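You operate a simulated robot arm through the tools that you are given. There is no shell and no other tool.

Carry out the task below with a simulated robot arm. There is one attempt and no reset: what you move stays moved.

TASK
Put things in order on the top of the tea chest. At the end: the pink jar is on the orange tray; the silver steel flask stands where the gold tin (marked "GREEN") stood; the red pin stands where the silver steel flask stood; the gold tin from the top of the tea chest stands where the pink jar stood; whatever was shut is shut again. Leave all else as you found it, and nothing knocked over.

Only the result counts: the job must be done as asked and must still hold three seconds after the hand-in. Knocking over, shifting, dropping, spilling or breaking anything else fails it.

THE ROBOT
A 6-joint arm with a two-finger parallel gripper, fixed in place. Base frame: the origin is at the foot of the arm, x ahead of it, y to its left, z up; the work surface is at about z = 0. Readings come in mm, degrees, newtons and seconds.
With the tool pointing down near the work surface it reaches from about 160 to 420 mm from the base axis. Its first joint turns from -66.0 to 66.0 degrees. Payload 1.57 kg.
Tool frame: the origin (TCP) lies between the finger pads and is the grasp point; the fingertips stand 30 mm ahead of it; z points along the fingers, y is the line along which they close. The gripper opens to 80 mm. The fingers are 17 mm wide and 12 mm thick; the gripper's body (40 by 82 mm) begins 80 mm behind the TCP.
Orientation is told as [roll, pitch, yaw] about the base's x, y, z axes, in that order, counted from this pose: with the fingers straight down and closing along the base's y, the tool's x points along the base's -x, its y along +y and its z along -z.

THE INTERFACE
- The arm moves only by the tool apply_moves. Its argument "motion" is a list of rows, each an object (a shift or turn left out is 0, a gripper value left out holds the last) with "delta_pos": the shift along the tool's x, y, z in mm, a list of three; "turn": the turn, a rotation vector about the tool's x, y, z in degrees, a list of three; "claw": the finger opening in mm, from 0 to 80. In form: [{"delta_pos": [x, y, z], "turn": [rx, ry, rz], "claw": claw}, ...]. A call has 1 to 20 rows; each row is the pose to reach, as a shift and turn from the pose commanded when the call began, along the tool's axes at that moment. A row lasts 0.2 s, in which the tool goes at most 50 mm and 8.6 degrees; a call with a longer step from one row to the next is refused whole, and so is a gripper value outside its range. Where a pose cannot be reached the arm comes as near as it can. A force on the tool above 40 N (or 10 N above the force at the start of the call, whichever is more), or a blocked arm, ends the call early, and 0.2 s more pass. The fingers move at their own pace (about 153 mm/s each) and stop on an object; they squeeze with about 35 N. The grip force told is the motor's: it shows also when the fingers shut on nothing. Time passes only in rows, and 0.2 s behind the last, so rows that repeat a pose let the fingers close. The reply holds the time, the measured pose of the TCP, the force on the tool along the base axes, the opening and the grip force, in the units named above and with some noise, with the torque about the TCP (base axes, N m) and any sound that the robot's microphone picked up, and new pictures: "views" is both (left out), scene, wrist or none.
- Cameras (640 x 400 px; columns grow to the right, rows downward): "scene" is fixed at [56.6, -342.1, 413.9]; the picture's right is [0.72, -0.69, 0.00], its down [-0.47, -0.49, -0.74] and it looks along [0.51, 0.53, -0.68] (base axes); focal length 214 px, centre (320, 200). "wrist" rides on the gripper at [72, -7, -122] in the tool frame; the picture's right is [0.09, 1.00, 0.00], its down [-0.84, 0.08, -0.54] and it looks along [-0.54, 0.05, 0.84] (tool axes); focal length 238 px, centre (320, 200). There is no depth. A picture from a camera that has moved, and an enlarged one, comes with that camera's place and axes in the base frame and with its lens.
- zoom(camera, box): a new picture of the part [left, top, right, bottom] of that camera's present view, enlarged. It takes no simulated time.
- sign_off(): hands the job in; it is judged then, once.

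Places have to be worked out from the pictures, the camera data and where the tool is seen. Open the gripper and draw the arm clear of the work before you hand the job in, unless the task says otherwise.

The tools are called after "Request:" by a JSON object that holds its "fn" and its "kwargs". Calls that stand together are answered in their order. apply_moves: Moves the arm, as the interface text tells. Its arguments: {"type":"object","properties":{"motion":{"type":"array","items":{"type":"object","properties":{"delta_pos":{"type":"array","items":{"type":"number"}},"turn":{"type":"array","items":{"type":"number"}},"claw":{"type":"number"}}}},"views":{"type":"string","enum":["both","scene","wrist","none"]}},"required":["motion"]} The other tools are called the same way: zoom (camera, box) takes an enlarged picture of a part of a camera's view; sign_off () hands the job in.

At the start:

```text
time: 0.0
position: [211.9, -88.8, 274.6]
tool_rot: [-0.2, -0.1, 0.0]
wrist_force: [-0.3, 1.0, -0.2]
wrist_torque: [0.03, -0.01, 0.0]
gripper_width: 80.0
gripper_force: 0.0
```

scene: 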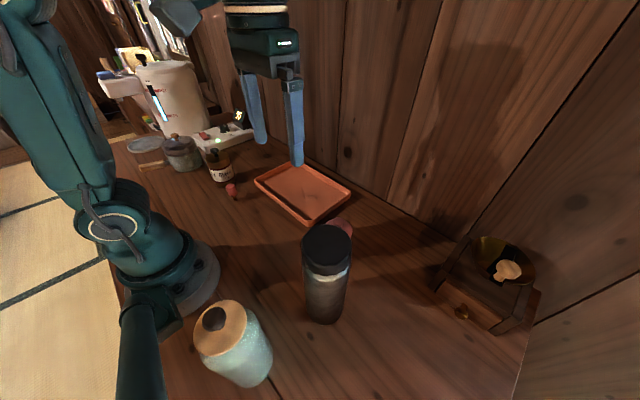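
wrist: 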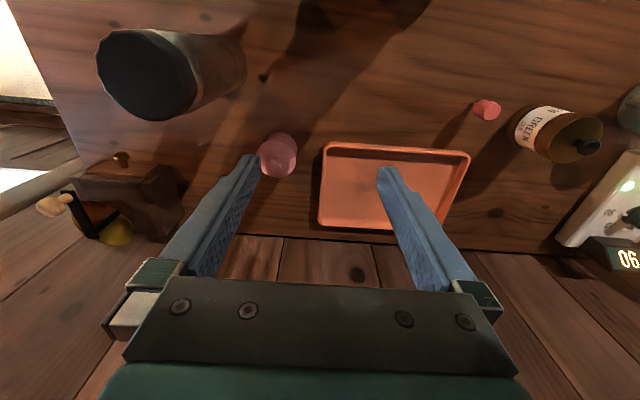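

I'll look closer at the objects first: the flask, the pink jar beside it, the tray, the red pin and the gold tin.

Request:
{"fn": "zoom", "kwargs": {"camera": "scene", "box": [100, 100, 360, 260]}}

Request:
{"fn": "zoom", "kwargs": {"camera": "scene", "box": [180, 200, 560, 400]}}

Request:
{"fn": "zoom", "kwargs": {"camera": "wrist", "box": [0, 0, 320, 250]}}

Request:
{"fn": "zoom", "kwargs": {"camera": "wrist", "box": [320, 50, 640, 280]}}

```text
2.46 times, centred on (230, 180) of scene
camera zoom: at [56.6, -342.1, 413.9], right [0.72, -0.69, 0.0], down [-0.47, -0.49, -0.74], along [0.51, 0.53, -0.68], focal length 528 px, centre (542, 249)
```

zoom: 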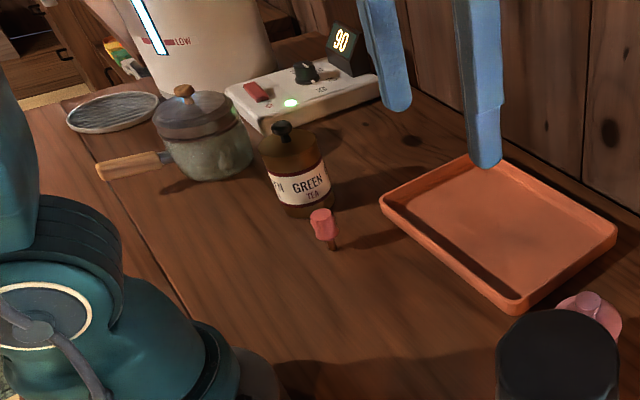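

```text
1.68 times, centred on (370, 300) of scene
camera zoom: at [56.6, -342.1, 413.9], right [0.72, -0.69, 0.0], down [-0.47, -0.49, -0.74], along [0.51, 0.53, -0.68], focal length 361 px, centre (236, 32)
```

zoom: 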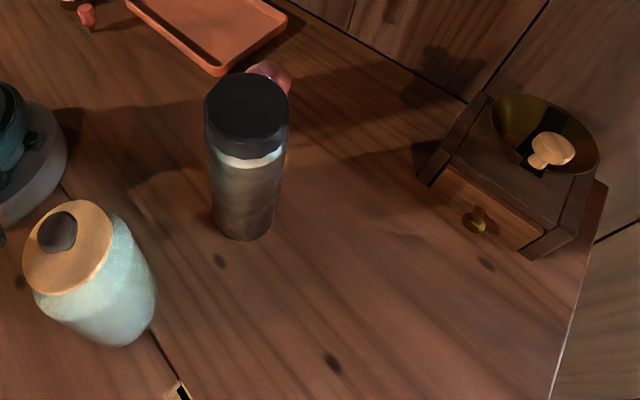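

```text
1.60 times, centred on (160, 125) of wrist
camera zoom: at [140.8, -95.2, 396.1], right [-0.09, 1.0, 0.0], down [0.84, 0.08, 0.54], along [0.54, 0.05, -0.84], focal length 381 px, centre (576, 320)
```

zoom: 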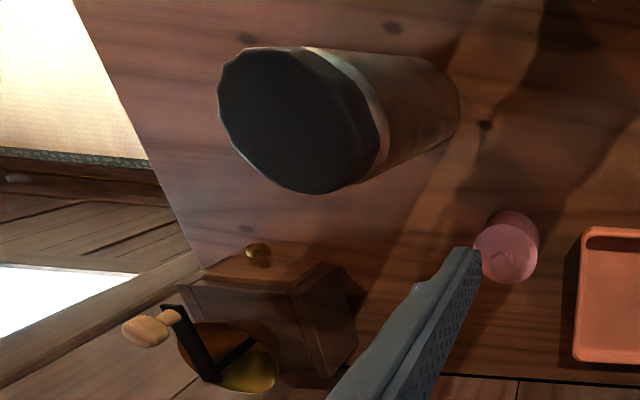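

```text
1.74 times, centred on (480, 165) of wrist
camera zoom: at [140.8, -95.2, 396.1], right [-0.09, 1.0, 0.0], down [0.84, 0.08, 0.54], along [0.54, 0.05, -0.84], focal length 414 px, centre (42, 261)
```

zoom: 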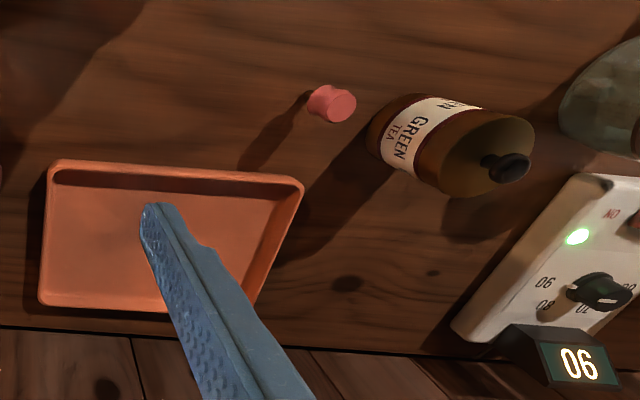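

Rough fixes from both cameras: flask at about (168,-240) and 200 mm tall, pink jar (300,-150), tray x 272–440 / y -76–177, pin (195,152), gold tin (218,250). I move over the pink jar to get a better look.

Request:
{"fn": "apply_moves", "kwargs": {"motion": [{"delta_pos": [-20, -15, 20]}, {"delta_pos": [-40, -31, 40]}, {"delta_pos": [-60, -46, 60]}, {"delta_pos": [-78, -61, 75]}, {"delta_pos": [-78, -61, 75]}]}}

```text
time: 1.2
position: [291.0, -147.9, 197.6]
tool_rot: [-0.2, 0.0, 0.0]
wrist_force: [-0.1, -0.1, 0.8]
wrist_torque: [0.03, -0.01, 0.01]
gripper_width: 80.0
gripper_force: 0.1
camera wrist: at [220.1, -155.9, 319.9], right [-0.09, 1.0, 0.0], down [0.84, 0.08, 0.54], along [0.54, 0.05, -0.84], focal length 238 px, centre (320, 200)
```

scene: 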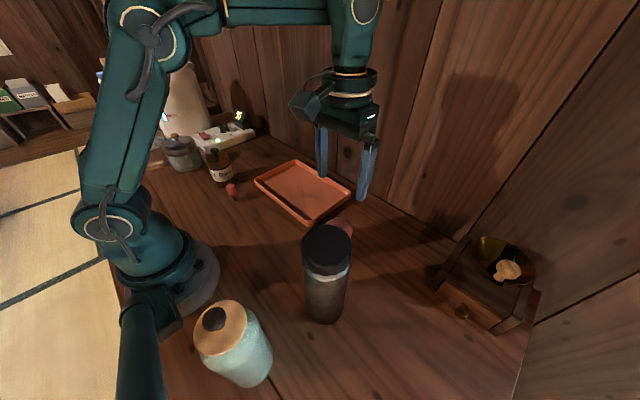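
wrist: 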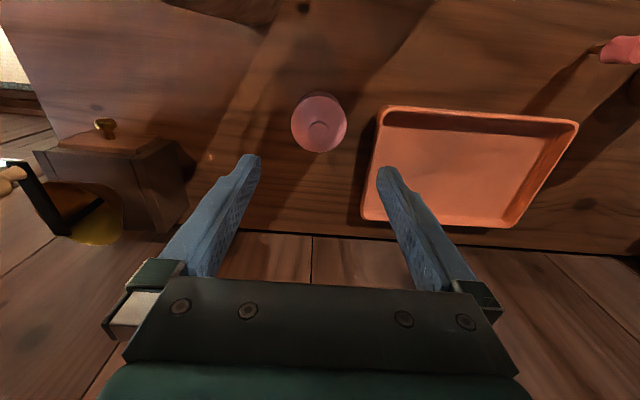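

The jar sits near the picture's centre column. I zoom in for its size and shape.

Request:
{"fn": "zoom", "kwargs": {"camera": "wrist", "box": [260, 70, 380, 180]}}

Request:
{"fn": "zoom", "kwargs": {"camera": "scene", "box": [290, 190, 370, 240]}}

Request:
{"fn": "zoom", "kwargs": {"camera": "scene", "box": [120, 110, 280, 210]}}

```text
3.64 times, centred on (320, 125) of wrist
camera zoom: at [220.1, -155.9, 319.9], right [-0.09, 1.0, 0.0], down [0.84, 0.08, 0.54], along [0.54, 0.05, -0.84], focal length 867 px, centre (320, 473)
```

zoom: 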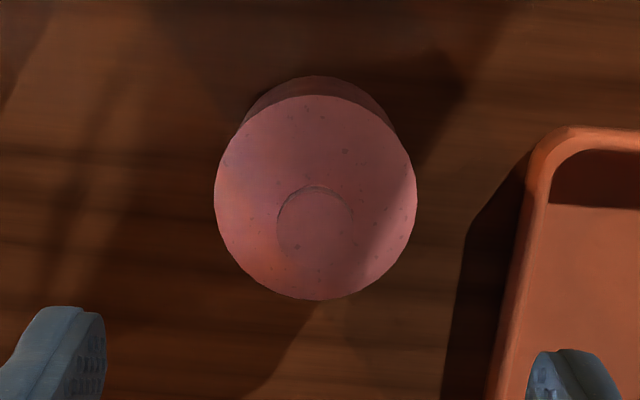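

```text
8.00 times, centred on (330, 215) of scene
camera zoom: at [56.6, -342.1, 413.9], right [0.72, -0.69, 0.0], down [-0.47, -0.49, -0.74], along [0.51, 0.53, -0.68], focal length 1716 px, centre (240, 80)
```

zoom: 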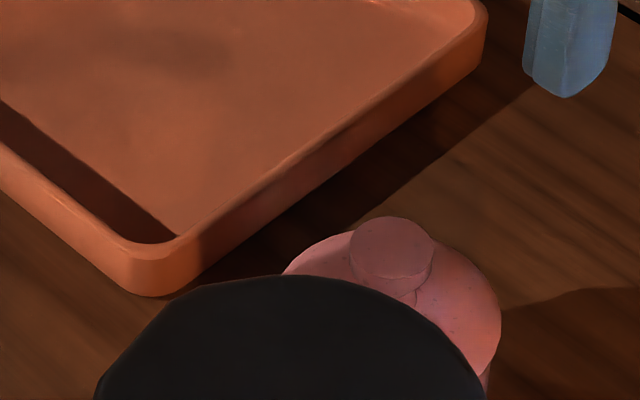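

```text
4.00 times, centred on (200, 160) of scene
camera zoom: at [56.6, -342.1, 413.9], right [0.72, -0.69, 0.0], down [-0.47, -0.49, -0.74], along [0.51, 0.53, -0.68], focal length 858 px, centre (800, 360)
```

zoom: 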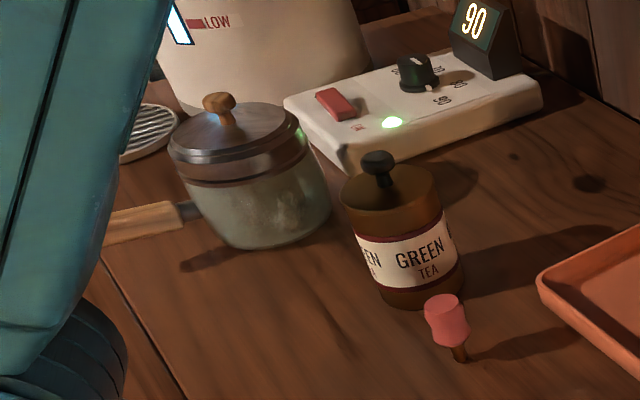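

The jar's lid is about 62 mm across, about 50 mm high (knob to ~70), centred at about (294.5,-150.5). I go halfway down over it to check the alignment.

Request:
{"fn": "apply_moves", "kwargs": {"motion": [{"delta_pos": [-3.5, -2.6, 35]}, {"delta_pos": [-3.5, -2.6, 70]}, {"delta_pos": [-3.5, -2.6, 95]}, {"delta_pos": [-3.5, -2.6, 95]}]}}

```text
time: 2.2
position: [294.0, -153.2, 104.6]
tool_rot: [-0.2, -0.2, 0.0]
wrist_force: [-0.5, 0.4, 0.2]
wrist_torque: [-0.03, 0.01, 0.0]
gripper_width: 79.9
gripper_force: 0.0
camera wrist: at [222.3, -160.1, 226.3], right [-0.09, 1.0, 0.0], down [0.84, 0.08, 0.54], along [0.54, 0.05, -0.84], focal length 238 px, centre (320, 200)
```

scene: 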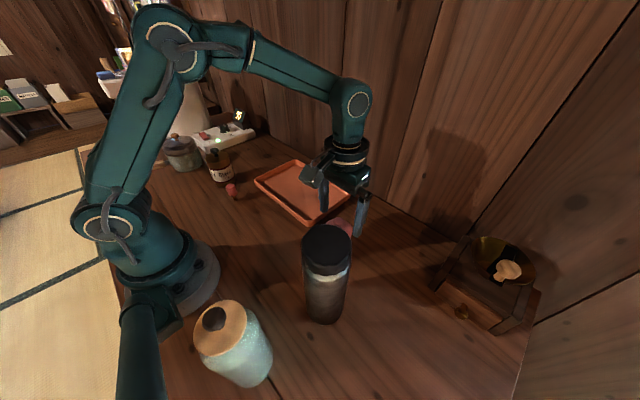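
wrist: 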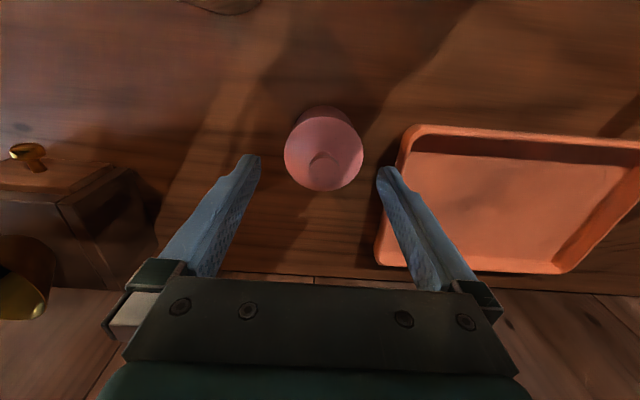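

The jar is centred between the fingers (about 2 mm toward +y). I go down to TCP z≈36 and close.

Request:
{"fn": "apply_moves", "kwargs": {"motion": [{"delta_pos": [0.5, 1.8, 25]}, {"delta_pos": [0.5, 1.8, 50]}, {"delta_pos": [0.5, 1.8, 68]}, {"delta_pos": [0.5, 1.8, 68]}]}}

```text
time: 3.2
position: [293.2, -149.9, 35.1]
tool_rot: [-0.1, -0.1, 0.0]
wrist_force: [0.6, 0.2, 0.6]
wrist_torque: [-0.02, -0.02, -0.01]
gripper_width: 80.1
gripper_force: 0.0
camera wrist: at [222.1, -157.5, 156.6], right [-0.09, 1.0, 0.0], down [0.84, 0.08, 0.54], along [0.54, 0.05, -0.84], focal length 238 px, centre (320, 200)
```

scene: 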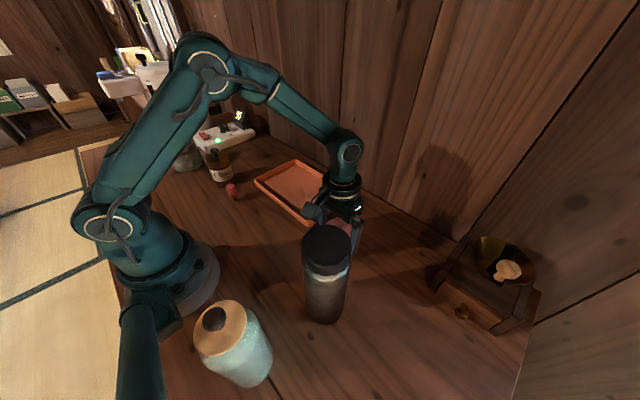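
wrist: 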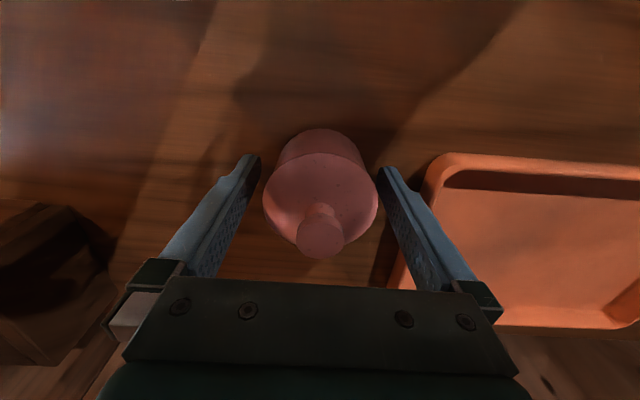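

The jar is well between the fingers. Closing now, holding the pose while the fingers shut.

Request:
{"fn": "apply_moves", "kwargs": {"motion": [{"delta_pos": [-1, 0, 0], "claw": 60}, {"delta_pos": [-1, 0, 0], "claw": 50}, {"delta_pos": [-1, 0, 0], "claw": 50}, {"delta_pos": [-1, 0, 0], "claw": 50}]}}

```text
time: 4.2
position: [294.0, -150.6, 35.1]
tool_rot: [-0.1, -0.2, 0.0]
wrist_force: [-0.3, 0.3, 0.2]
wrist_torque: [0.09, -0.01, -0.02]
gripper_width: 59.4
gripper_force: 34.7
heard: snap
camera wrist: at [223.1, -157.6, 157.4], right [-0.09, 1.0, 0.0], down [0.84, 0.08, 0.54], along [0.54, 0.05, -0.84], focal length 238 px, centre (320, 200)
```

scene: 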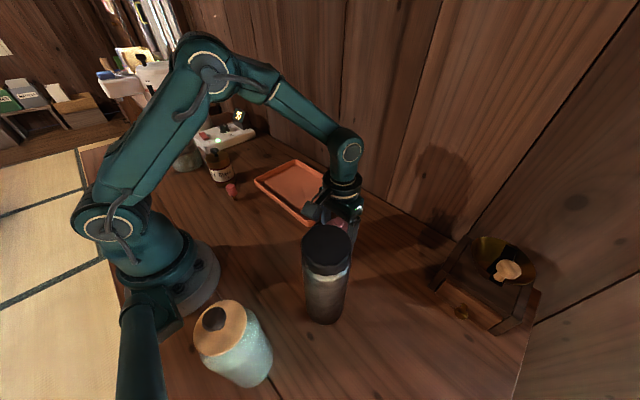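
wrist: 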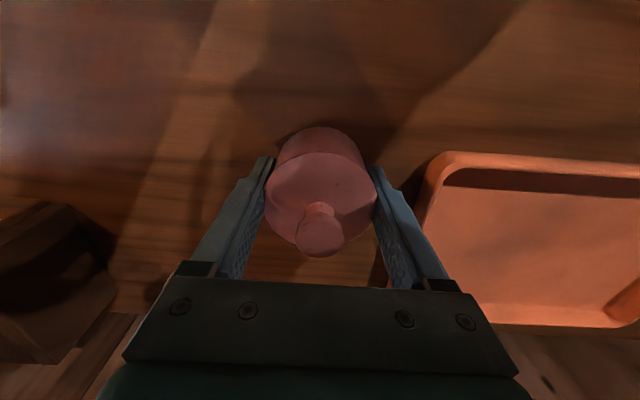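

The fingers stopped at 59 mm, with a "snap" sound. I'll look closely before lifting.

Request:
{"fn": "zoom", "kwargs": {"camera": "wrist", "box": [220, 100, 420, 290]}}

Request:
{"fn": "zoom", "kwargs": {"camera": "scene", "box": [290, 180, 390, 260]}}

```text
2.11 times, centred on (320, 195) of wrist
camera zoom: at [223.1, -157.6, 157.4], right [-0.09, 1.0, 0.0], down [0.84, 0.08, 0.54], along [0.54, 0.05, -0.84], focal length 502 px, centre (320, 210)
```

zoom: 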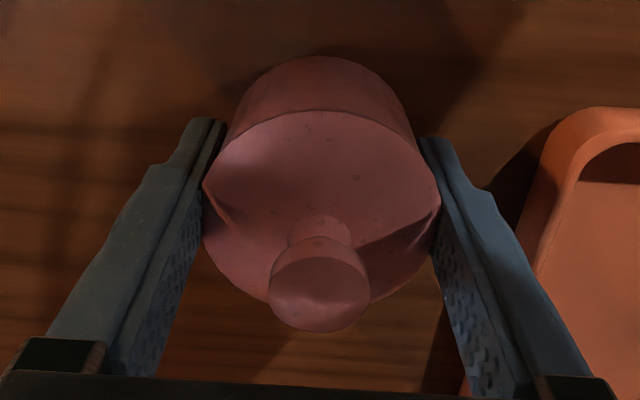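

```text
5.00 times, centred on (340, 220) of scene
camera zoom: at [56.6, -342.1, 413.8], right [0.72, -0.69, 0.0], down [-0.47, -0.49, -0.74], along [0.51, 0.53, -0.68], focal length 1072 px, centre (220, 100)
```

zoom: 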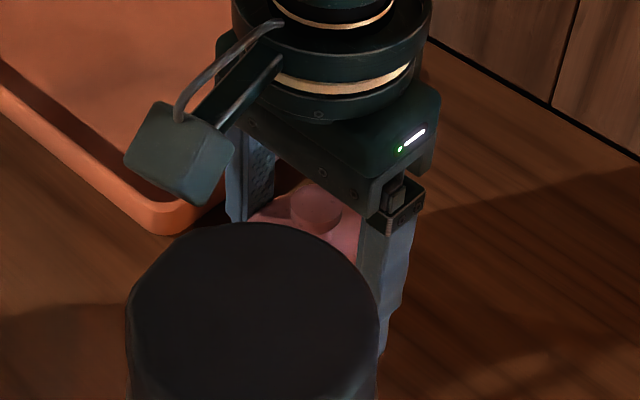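

The jar looks whole; the sound seems to be the fingers meeting the hard jar. I lift slowly by 25 mm and check that the whole jar comes along.

Request:
{"fn": "apply_moves", "kwargs": {"motion": [{"delta_pos": [0, 0, -8]}, {"delta_pos": [0, 0, -16]}, {"delta_pos": [0, 0, -25]}, {"delta_pos": [0, 0, -25]}]}}

Request:
{"fn": "zoom", "kwargs": {"camera": "wrist", "box": [220, 100, 420, 290]}}

```text
time: 5.2
position: [295.7, -149.5, 61.8]
tool_rot: [0.0, -0.1, -0.1]
wrist_force: [0.8, 0.2, -2.5]
wrist_torque: [-0.07, -0.01, 0.0]
gripper_width: 59.4
gripper_force: 35.1
camera wrist: at [223.7, -156.6, 183.0], right [-0.09, 1.0, 0.0], down [0.84, 0.08, 0.54], along [0.54, 0.05, -0.84], focal length 238 px, centre (320, 200)
```

scene: 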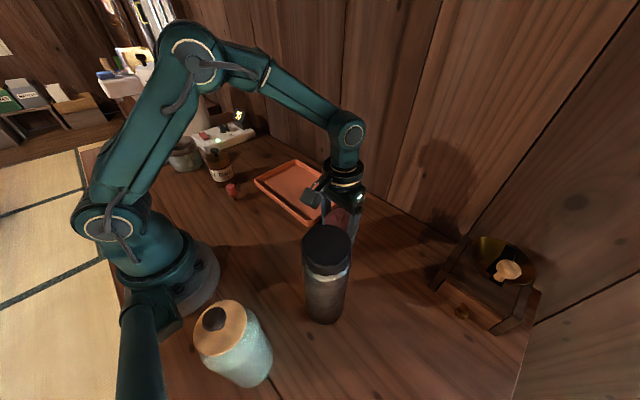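
wrist: 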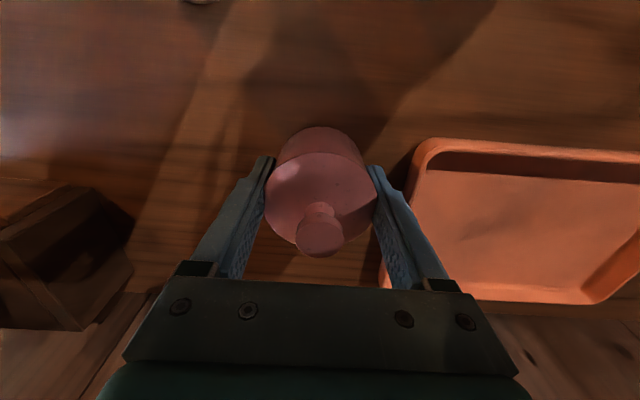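

```text
2.11 times, centred on (320, 195) of wrist
camera zoom: at [223.7, -156.6, 183.0], right [-0.09, 1.0, 0.0], down [0.84, 0.08, 0.54], along [0.54, 0.05, -0.84], focal length 502 px, centre (320, 210)
```

zoom: 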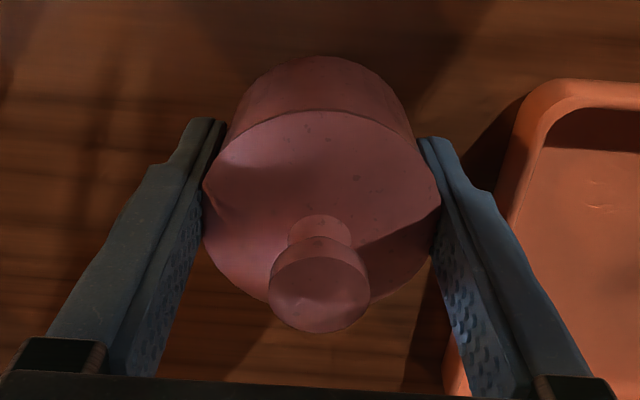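

The whole jar is up (about 2.5 N). I carry it over to the tray's inside, at about (350, 30), staying high.

Request:
{"fn": "apply_moves", "kwargs": {"motion": [{"delta_pos": [0, 0, -20]}, {"delta_pos": [0, 0, -40]}, {"delta_pos": [-9, 30, -40]}, {"delta_pos": [-18, 60, -40]}, {"delta_pos": [-28, 90, -40]}, {"delta_pos": [-37, 120, -40]}, {"delta_pos": [-46, 150, -40]}, {"delta_pos": [-55, 180, -40]}, {"delta_pos": [-55, 180, -40]}]}}

```text
time: 7.2
position: [348.3, 30.9, 102.0]
tool_rot: [0.0, -0.2, -0.2]
wrist_force: [0.0, 0.3, -2.3]
wrist_torque: [0.03, 0.0, 0.0]
gripper_width: 59.6
gripper_force: 35.2
camera wrist: at [277.2, 24.6, 223.6], right [-0.09, 1.0, 0.0], down [0.84, 0.08, 0.54], along [0.54, 0.05, -0.84], focal length 238 px, centre (320, 200)
```

scene: 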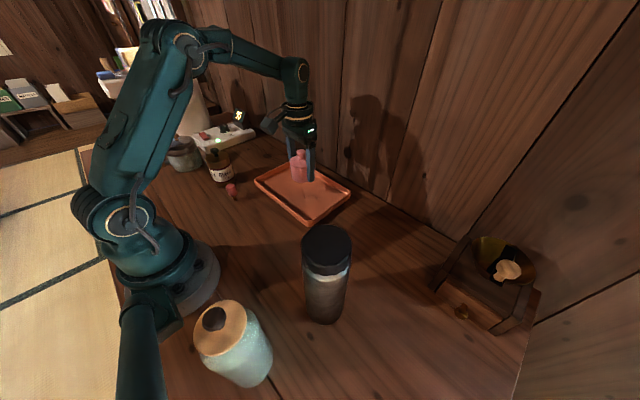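
wrist: 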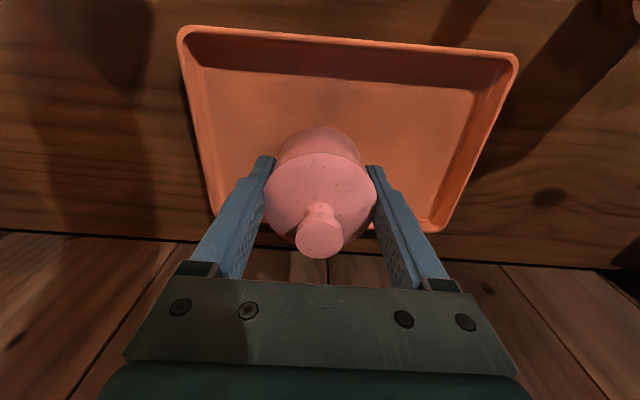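

The tray spans roughly x 273–443, y -75–174, so the jar hangs well inside it. I lower to just above the tray floor.

Request:
{"fn": "apply_moves", "kwargs": {"motion": [{"delta_pos": [-2, 5, 20]}, {"delta_pos": [-2, 5, 40]}, {"delta_pos": [-2, 5, 52]}, {"delta_pos": [-2, 5, 58]}, {"delta_pos": [-2, 5, 60]}, {"delta_pos": [-2, 5, 60]}]}}

```text
time: 8.6
position: [352.6, 35.0, 40.6]
tool_rot: [0.0, -0.2, 0.0]
wrist_force: [-1.3, 0.7, 0.3]
wrist_torque: [0.09, 0.04, 0.04]
gripper_width: 59.6
gripper_force: 35.0
camera wrist: at [280.9, 28.4, 163.4], right [-0.09, 1.0, 0.0], down [0.84, 0.08, 0.54], along [0.54, 0.05, -0.84], focal length 238 px, centre (320, 200)
```

scene: 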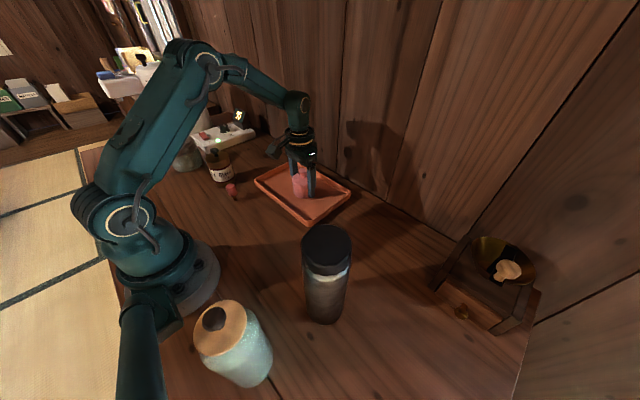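
wrist: 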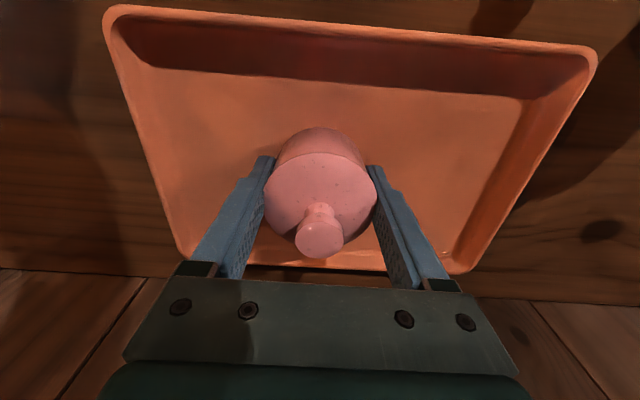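

The weight has gone off the wrist (force z from -2.3 to about 0), which suggests contact. I press 1 mm further to confirm.

Request:
{"fn": "apply_moves", "kwargs": {"motion": [{"delta_pos": [0, 0, 1]}, {"delta_pos": [0, 0, 1]}], "views": "none"}}

```text
time: 9.2
position: [351.3, 35.0, 41.5]
tool_rot: [0.0, -0.4, 0.1]
wrist_force: [-0.9, 2.1, 7.9]
wrist_torque: [0.23, 0.03, -0.05]
gripper_width: 59.5
gripper_force: 35.0
```

Contact is confirmed (+7.9 N). I open the gripper and rise straight up.

Request:
{"fn": "apply_moves", "kwargs": {"motion": [{"delta_pos": [0, 0, 0], "claw": 64}, {"delta_pos": [0, 0, -1], "claw": 80}, {"delta_pos": [0, 0, -1], "claw": 80}, {"delta_pos": [0, 0, -20], "claw": 80}, {"delta_pos": [0, 0, -50], "claw": 80}, {"delta_pos": [0, 0, -90], "claw": 80}, {"delta_pos": [0, 0, -130], "claw": 80}, {"delta_pos": [0, 0, -130], "claw": 80}]}}

```text
time: 11.0
position: [352.8, 37.3, 169.8]
tool_rot: [-0.2, -0.1, 0.0]
wrist_force: [-0.1, -0.6, -0.3]
wrist_torque: [0.01, 0.02, -0.01]
gripper_width: 80.1
gripper_force: 0.0
heard: snap
camera wrist: at [281.6, 29.8, 292.1], right [-0.09, 1.0, 0.0], down [0.84, 0.08, 0.54], along [0.54, 0.05, -0.84], focal length 238 px, centre (320, 200)
```

scene: 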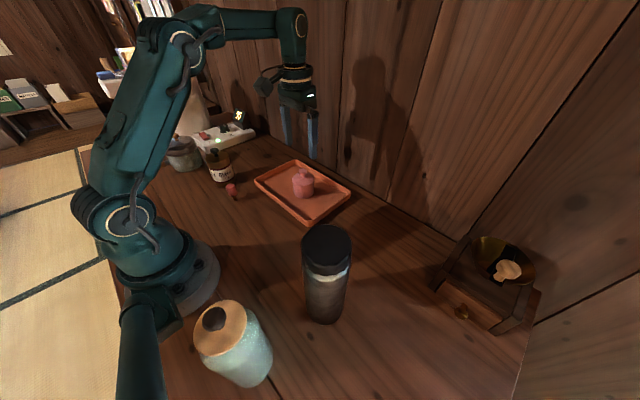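
wrist: 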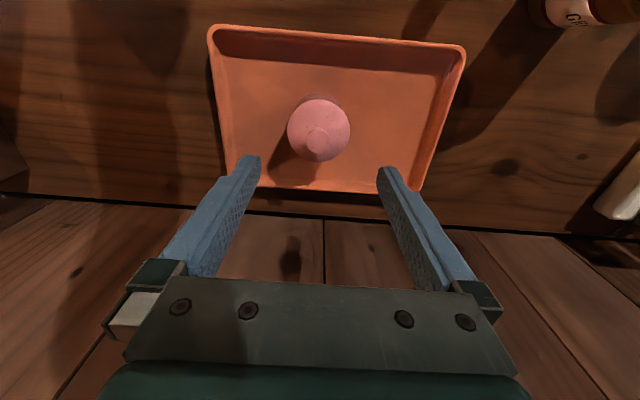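

The jar stands on the tray. Next I fly at height towards the gold tin for a view of it and the pin.

Request:
{"fn": "apply_moves", "kwargs": {"motion": [{"delta_pos": [0, 0, -40]}, {"delta_pos": [20, 30, -60]}, {"delta_pos": [41, 60, -60]}, {"delta_pos": [62, 90, -60]}, {"delta_pos": [83, 120, -60]}, {"delta_pos": [104, 145, -60]}, {"delta_pos": [122, 163, -60]}, {"delta_pos": [122, 163, -60]}]}}

Request:
{"fn": "zoom", "kwargs": {"camera": "wrist", "box": [160, 0, 480, 200]}}

```text
time: 12.8
position: [230.9, 197.9, 229.1]
tool_rot: [0.0, -0.1, -0.1]
wrist_force: [-1.1, 0.5, 0.6]
wrist_torque: [-0.02, 0.0, 0.0]
gripper_width: 79.8
gripper_force: 0.0
camera wrist: at [159.3, 190.8, 351.6], right [-0.09, 1.0, 0.0], down [0.84, 0.08, 0.54], along [0.54, 0.05, -0.84], focal length 238 px, centre (320, 200)
```

scene: 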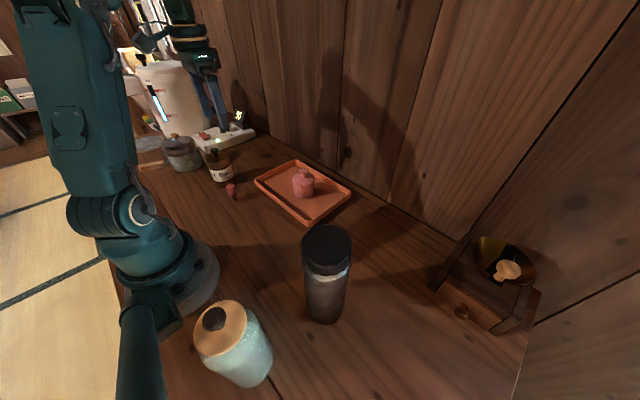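
wrist: 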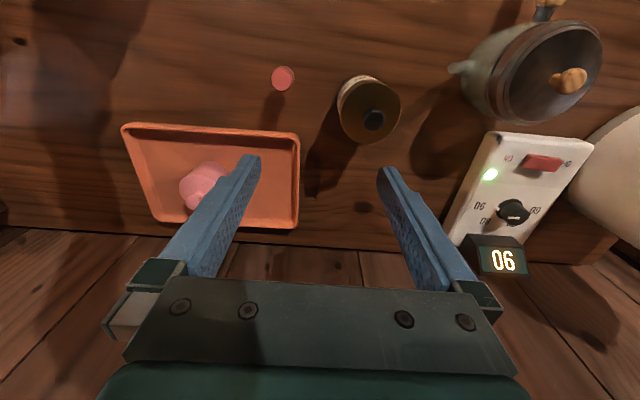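

```text
2.00 times, centred on (320, 100) of wrist
camera zoom: at [159.3, 190.8, 351.6], right [-0.09, 1.0, 0.0], down [0.84, 0.08, 0.54], along [0.54, 0.05, -0.84], focal length 477 px, centre (320, 400)
```

zoom: 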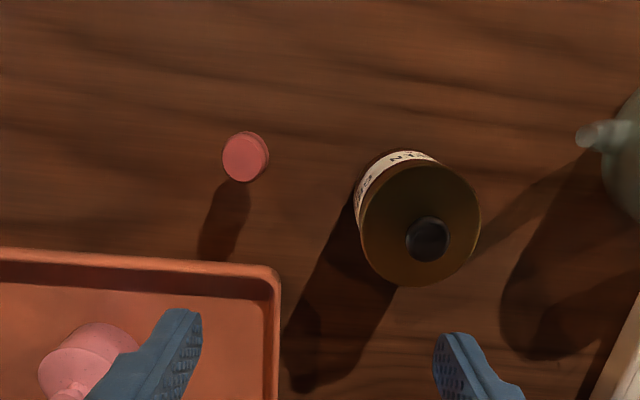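

The tin's lid is about 65 mm across, top at z≈86 (knob to ~105), centre about (215,250.5); the pin head is at about (193,151.5). I move over the tin at z≈150 and check alignment.

Request:
{"fn": "apply_moves", "kwargs": {"motion": [{"delta_pos": [8, 26, 0]}, {"delta_pos": [16, 52.5, 10]}, {"delta_pos": [16, 52.5, 40]}, {"delta_pos": [16, 52.5, 75]}, {"delta_pos": [16, 52.5, 75]}]}}

Request:
{"fn": "zoom", "kwargs": {"camera": "wrist", "box": [160, 60, 480, 260]}}

```text
time: 14.0
position: [212.6, 249.9, 153.4]
tool_rot: [-0.1, 0.0, 0.0]
wrist_force: [0.0, 0.2, 0.1]
wrist_torque: [-0.01, 0.01, -0.01]
gripper_width: 80.0
gripper_force: 0.1
camera wrist: at [141.7, 243.4, 275.5], right [-0.09, 1.0, 0.0], down [0.84, 0.08, 0.54], along [0.54, 0.05, -0.84], focal length 238 px, centre (320, 200)
```

scene: 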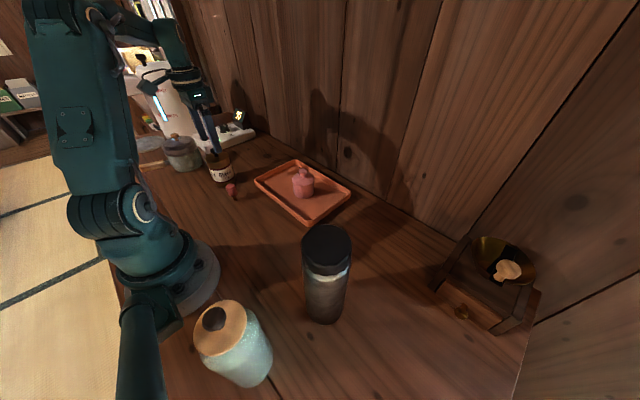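
wrist: 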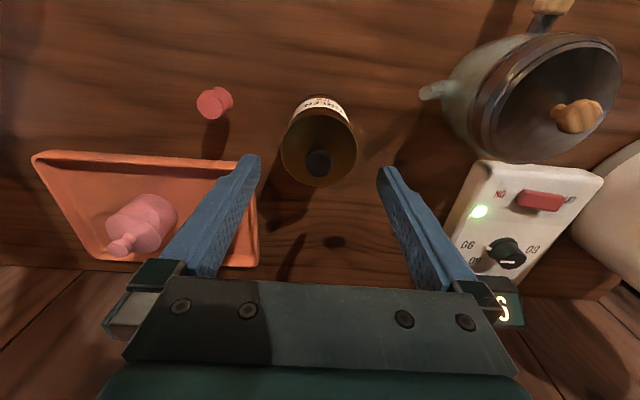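

```text
2.00 times, centred on (320, 160) of wrist
camera zoom: at [141.7, 243.4, 275.5], right [-0.09, 1.0, 0.0], down [0.84, 0.08, 0.54], along [0.54, 0.05, -0.84], focal length 477 px, centre (320, 280)
```

zoom: 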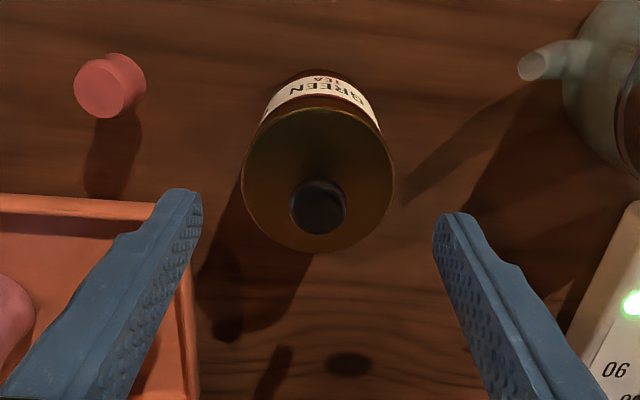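

The tin is centred (lid 63 mm, knob top near 112). I descend to TCP z≈50, keeping the gripper body clear of the knob.

Request:
{"fn": "apply_moves", "kwargs": {"motion": [{"delta_pos": [-1.5, -0.5, 30]}, {"delta_pos": [-1.5, -0.5, 60]}, {"delta_pos": [-1.5, -0.5, 85]}, {"delta_pos": [-1.5, -0.5, 103]}, {"delta_pos": [-1.5, -0.5, 103]}]}}

Request:
{"fn": "zoom", "kwargs": {"camera": "wrist", "box": [200, 100, 440, 300]}}

```text
time: 15.2
position: [214.7, 250.0, 51.9]
tool_rot: [0.0, 0.0, 0.0]
wrist_force: [-1.0, -0.5, -0.6]
wrist_torque: [0.0, -0.01, -0.02]
gripper_width: 80.1
gripper_force: 0.0
camera wrist: at [143.5, 242.1, 174.4], right [-0.09, 1.0, 0.0], down [0.84, 0.08, 0.54], along [0.54, 0.05, -0.84], focal length 238 px, centre (320, 200)
```

scene: 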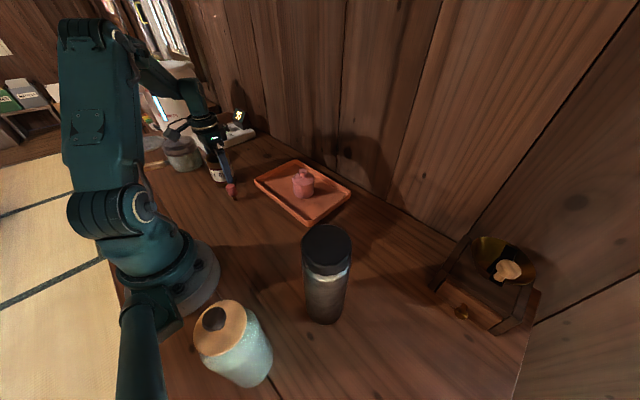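
wrist: 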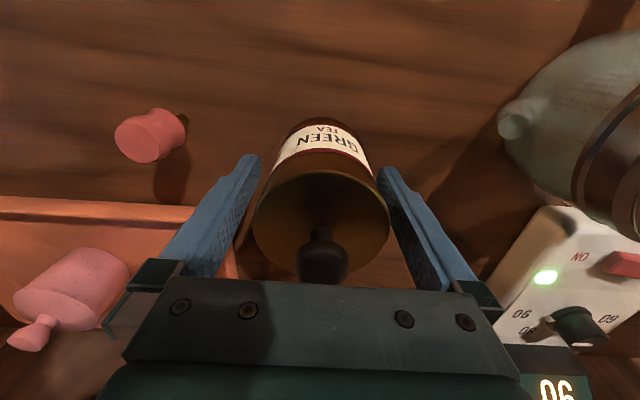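

```text
2.00 times, centred on (320, 200) of wrist
camera zoom: at [143.5, 242.1, 174.4], right [-0.09, 1.0, 0.0], down [0.84, 0.08, 0.54], along [0.54, 0.05, -0.84], focal length 477 px, centre (320, 200)
```

zoom: 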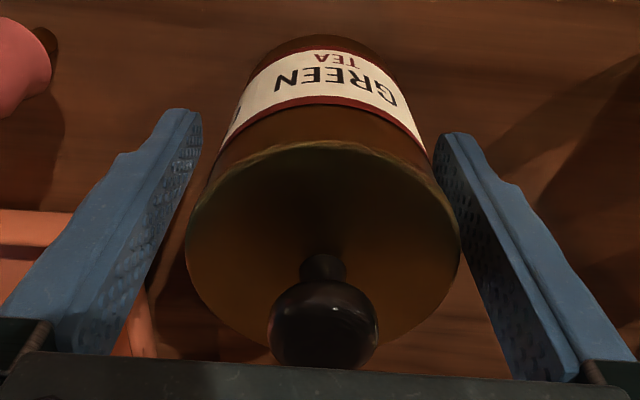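

Tin well centred between the fingers. Closing the grip.

Request:
{"fn": "apply_moves", "kwargs": {"motion": [{"delta_pos": [-1.5, 0, 0], "claw": 64}, {"delta_pos": [-1.5, 0, 0], "claw": 50}, {"delta_pos": [-1.5, 0, 0], "claw": 50}, {"delta_pos": [-1.5, 0, 0], "claw": 50}]}}

Request:
{"fn": "zoom", "kwargs": {"camera": "wrist", "box": [200, 100, 440, 300]}}

```text
time: 16.2
position: [217.0, 249.8, 52.8]
tool_rot: [-0.1, -0.1, 0.0]
wrist_force: [-0.5, 2.1, -0.4]
wrist_torque: [0.04, -0.01, -0.05]
gripper_width: 62.3
gripper_force: 34.9
heard: snap
camera wrist: at [145.1, 242.4, 174.4], right [-0.09, 1.0, 0.0], down [0.84, 0.08, 0.54], along [0.54, 0.05, -0.84], focal length 238 px, centre (320, 200)
```

scene: 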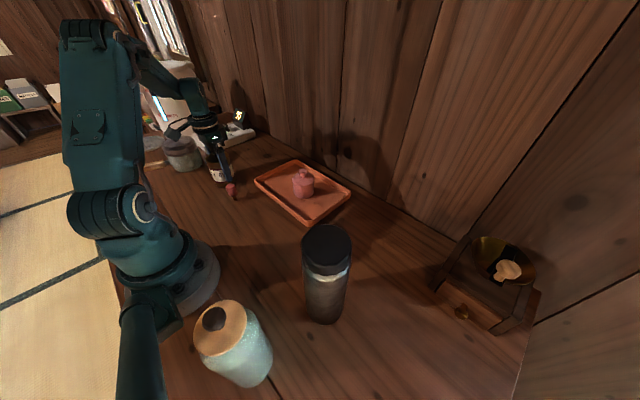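
wrist: 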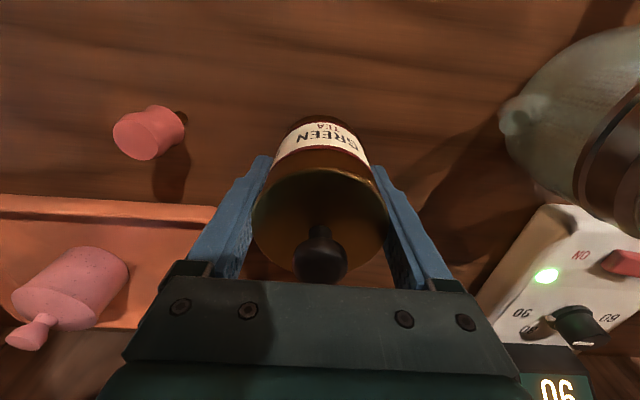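

```text
2.00 times, centred on (320, 200) of wrist
camera zoom: at [145.1, 242.4, 174.4], right [-0.09, 1.0, 0.0], down [0.84, 0.08, 0.54], along [0.54, 0.05, -0.84], focal length 477 px, centre (320, 200)
```

zoom: 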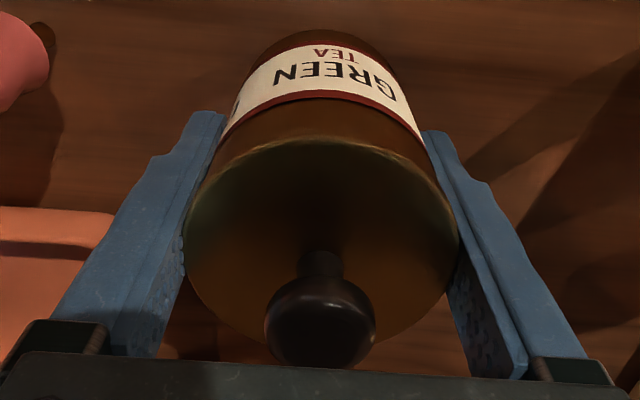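

Gripped at 62.3 mm. I lift 30 mm gently and check body and lid come up together.

Request:
{"fn": "apply_moves", "kwargs": {"motion": [{"delta_pos": [0, 0, -8]}, {"delta_pos": [0, 0, -18]}, {"delta_pos": [0, 0, -30]}, {"delta_pos": [0, 0, -30]}]}}

Request:
{"fn": "zoom", "kwargs": {"camera": "wrist", "box": [200, 80, 440, 300]}}

Request:
{"fn": "zoom", "kwargs": {"camera": "scene", "box": [150, 100, 290, 210]}}

```text
time: 17.2
position: [215.2, 251.1, 80.7]
tool_rot: [0.0, -0.2, 0.0]
wrist_force: [-0.5, -1.1, 0.1]
wrist_torque: [-0.03, 0.0, -0.03]
gripper_width: 62.5
gripper_force: 35.0
camera wrist: at [145.0, 242.9, 203.5], right [-0.09, 1.0, 0.0], down [0.84, 0.08, 0.54], along [0.54, 0.05, -0.84], focal length 238 px, centre (320, 200)
```

scene: 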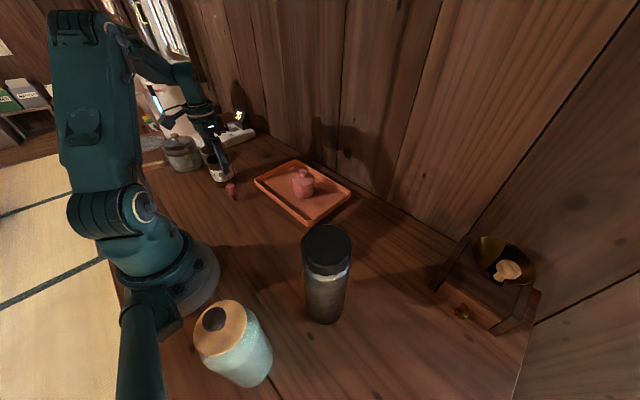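
wrist: 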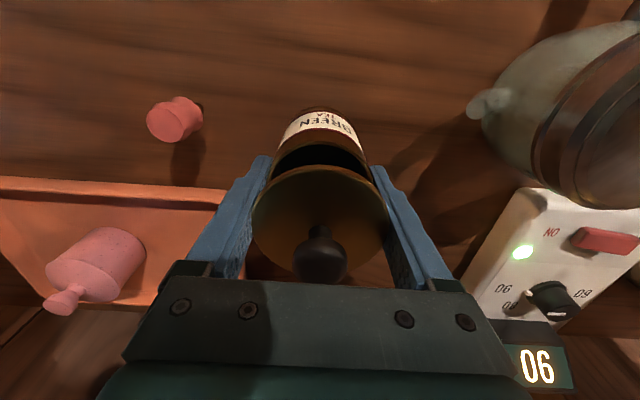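

```text
1.82 times, centred on (320, 190) of wrist
camera zoom: at [145.0, 242.9, 203.5], right [-0.09, 1.0, 0.0], down [0.84, 0.08, 0.54], along [0.54, 0.05, -0.84], focal length 433 px, centre (320, 218)
```

zoom: 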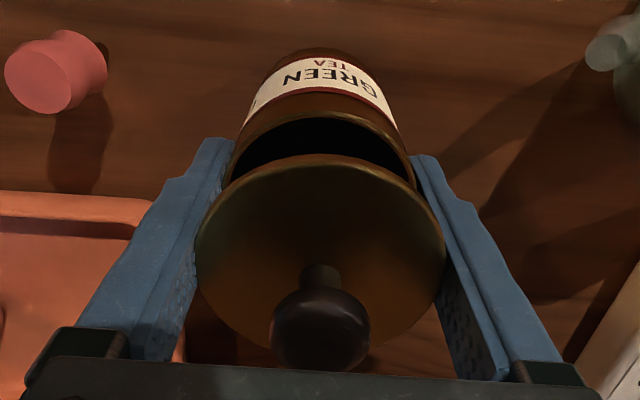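

```text
3.64 times, centred on (220, 155) of scene
camera zoom: at [56.6, -342.1, 413.9], right [0.72, -0.69, 0.0], down [-0.47, -0.49, -0.74], along [0.51, 0.53, -0.68], focal length 780 px, centre (684, 364)
```

zoom: 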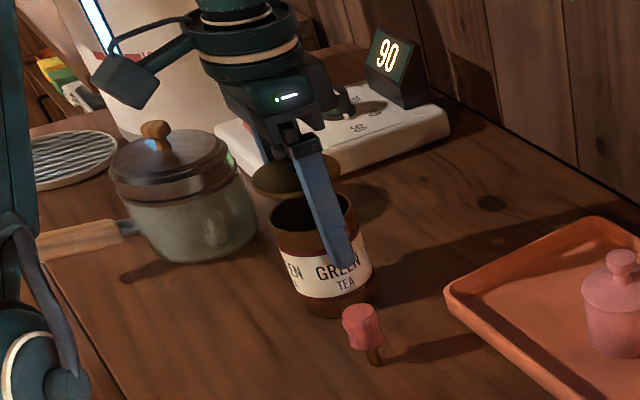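

The lid came off on its own: it is wider than the body, so vertical fingers only catch the lid. I lower it exactly back the 30 mm so it seats again.

Request:
{"fn": "apply_moves", "kwargs": {"motion": [{"delta_pos": [0, 0, 8]}, {"delta_pos": [0, 0, 16]}, {"delta_pos": [0, 0, 23]}, {"delta_pos": [0, 0, 27]}, {"delta_pos": [0, 0, 29]}, {"delta_pos": [0, 0, 29.5]}]}}

Request:
{"fn": "zoom", "kwargs": {"camera": "wrist", "box": [200, 100, 440, 300]}}

Request:
{"fn": "zoom", "kwargs": {"camera": "scene", "box": [150, 110, 290, 200]}}

```text
time: 18.6
position: [216.6, 249.9, 52.7]
tool_rot: [-0.1, -0.1, -0.1]
wrist_force: [-2.3, -0.4, 5.1]
wrist_torque: [0.11, -0.02, 0.03]
gripper_width: 62.6
gripper_force: 35.4
camera wrist: at [145.9, 242.3, 174.4], right [-0.09, 1.0, 0.0], down [0.84, 0.08, 0.54], along [0.54, 0.05, -0.84], focal length 238 px, centre (320, 200)
```

scene: 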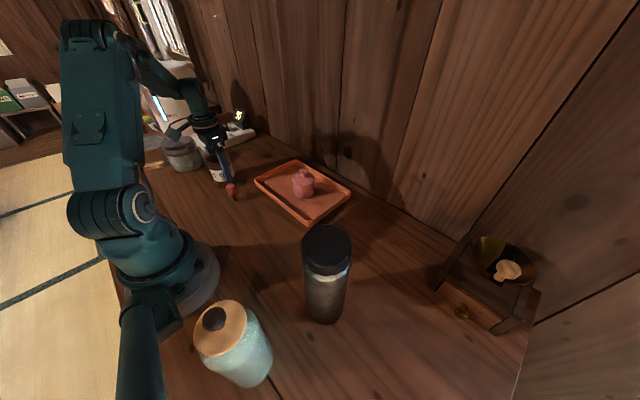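
wrist: 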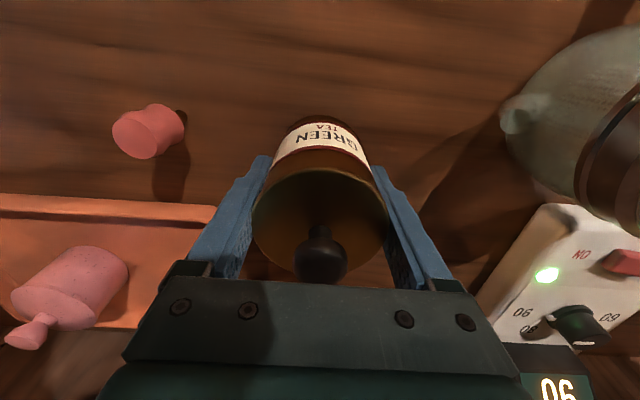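

```text
2.00 times, centred on (320, 200) of wrist
camera zoom: at [145.9, 242.3, 174.4], right [-0.09, 1.0, 0.0], down [0.84, 0.08, 0.54], along [0.54, 0.05, -0.84], focal length 477 px, centre (320, 200)
```

zoom: 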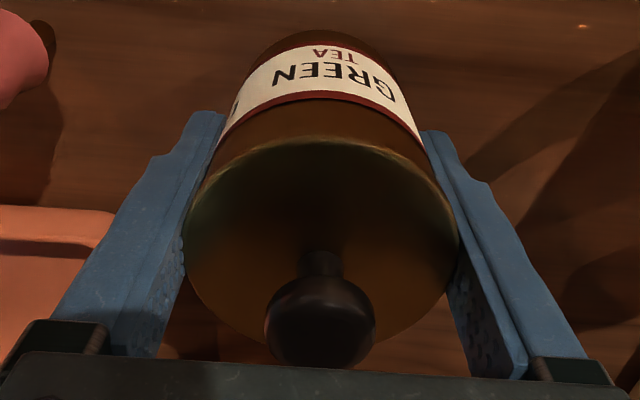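

```text
4.44 times, centred on (220, 155) of scene
camera zoom: at [56.6, -342.1, 413.8], right [0.72, -0.69, 0.0], down [-0.47, -0.49, -0.74], along [0.51, 0.53, -0.68], focal length 953 px, centre (764, 400)
```

zoom: 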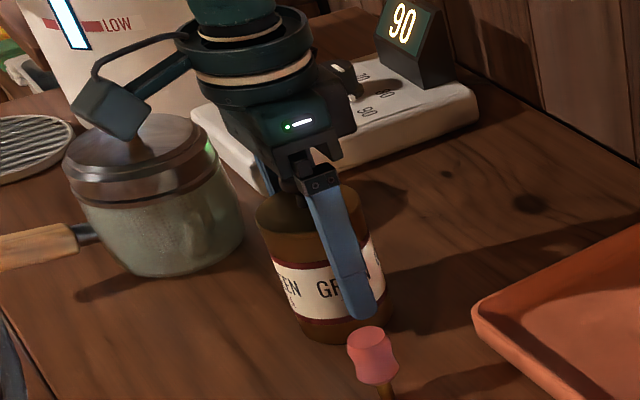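

The view matches the state before lifting, and +5 N shows the lid seated. I press very slightly, then open the fingers.

Request:
{"fn": "apply_moves", "kwargs": {"motion": [{"delta_pos": [0, 0, 0.6]}, {"delta_pos": [0, 0, 0.6]}, {"delta_pos": [0, 0, 0.3], "claw": 66}, {"delta_pos": [0, 0, 0], "claw": 80}, {"delta_pos": [0, 0, 0], "claw": 80}]}}

Request:
{"fn": "zoom", "kwargs": {"camera": "wrist", "box": [200, 100, 440, 300]}}

```text
time: 19.8
position: [217.3, 249.5, 53.1]
tool_rot: [-0.2, -0.1, -0.1]
wrist_force: [0.3, 0.1, 0.7]
wrist_torque: [-0.02, 0.01, 0.0]
gripper_width: 80.2
gripper_force: 0.0
heard: snap
camera wrist: at [145.8, 242.9, 174.1], right [-0.09, 1.0, 0.0], down [0.84, 0.08, 0.54], along [0.54, 0.05, -0.84], focal length 238 px, centre (320, 200)
```

scene: 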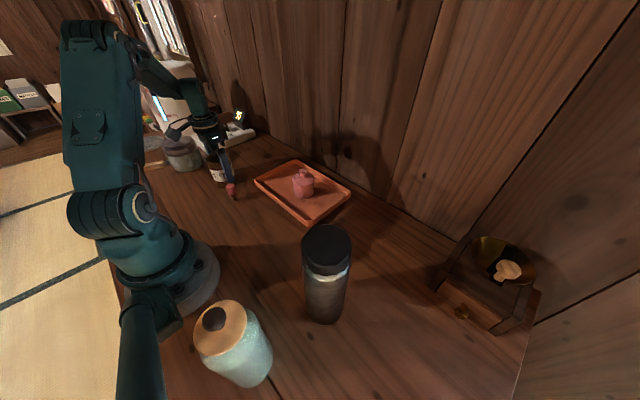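
wrist: 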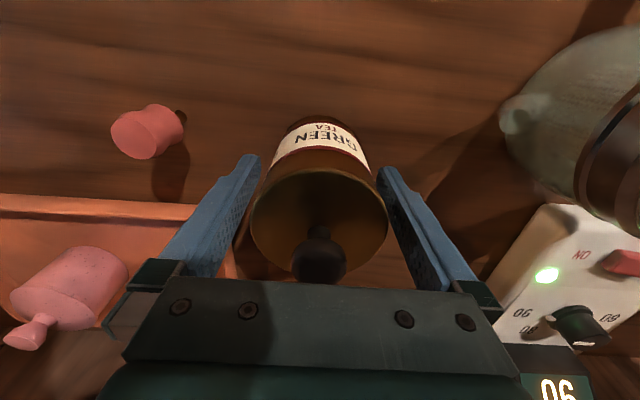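

```text
2.00 times, centred on (320, 200) of wrist
camera zoom: at [145.8, 242.9, 174.1], right [-0.09, 1.0, 0.0], down [0.84, 0.08, 0.54], along [0.54, 0.05, -0.84], focal length 477 px, centre (320, 200)
```

zoom: 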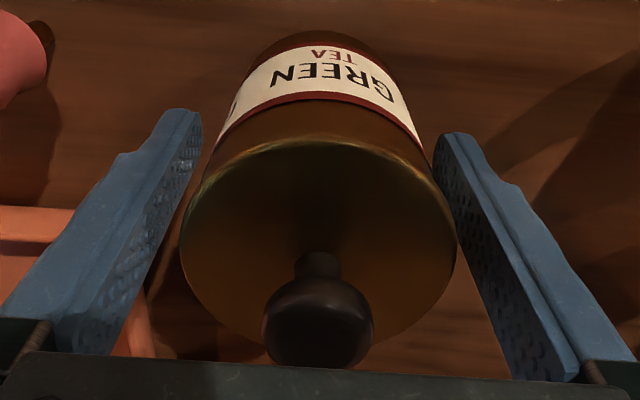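

The lid is back in place. Since the lid overhangs, I will take the body below it with the gripper tilted about 40° forward; first I rise, back off radially and yaw to the tin's bearing (49°).

Request:
{"fn": "apply_moves", "kwargs": {"motion": [{"delta_pos": [0, 0, -35]}, {"delta_pos": [0, 0, -75]}, {"delta_pos": [0, 0, -115]}, {"delta_pos": [0, 0, -137]}, {"delta_pos": [10, -12, -137], "turn": [0, 0, -8.2]}, {"delta_pos": [20, -24, -137], "turn": [0, 0, -16.4]}, {"delta_pos": [30, -36, -137], "turn": [0, 0, -24.6]}, {"delta_pos": [40, -48, -137], "turn": [0, 0, -32.8]}, {"delta_pos": [48, -56, -137], "turn": [0, 0, -41]}, {"delta_pos": [53, -61, -137], "turn": [0, 0, -49.2]}, {"delta_pos": [53, -61, -137], "turn": [0, 0, -49.2]}]}}

```text
time: 22.2
position: [163.1, 188.4, 188.2]
tool_rot: [-0.2, 0.0, 49.2]
wrist_force: [-0.7, 0.2, 0.1]
wrist_torque: [0.01, -0.01, 0.01]
gripper_width: 79.7
gripper_force: 0.1
camera wrist: at [122.0, 129.4, 310.8], right [-0.81, 0.58, 0.0], down [0.49, 0.69, 0.54], along [0.32, 0.44, -0.84], focal length 238 px, centre (320, 200)
```

scene: 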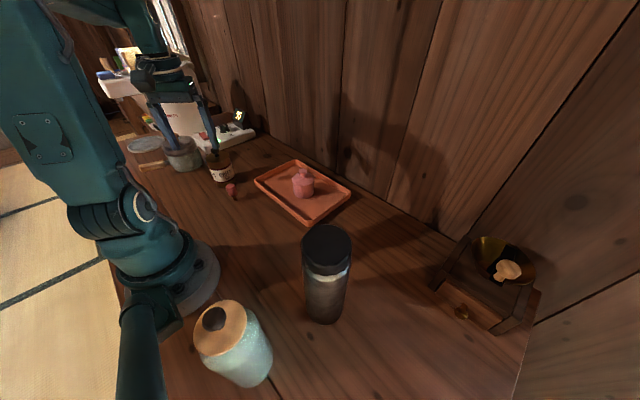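
wrist: 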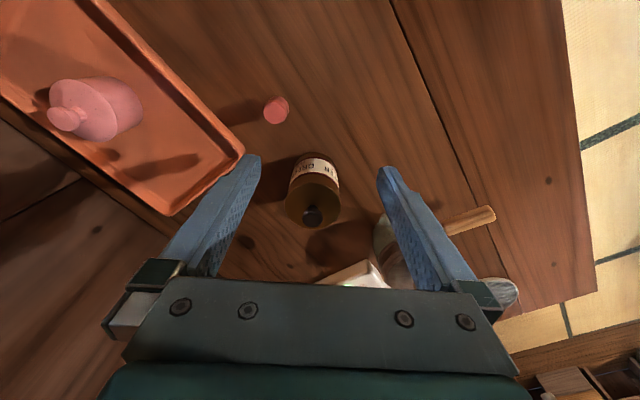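

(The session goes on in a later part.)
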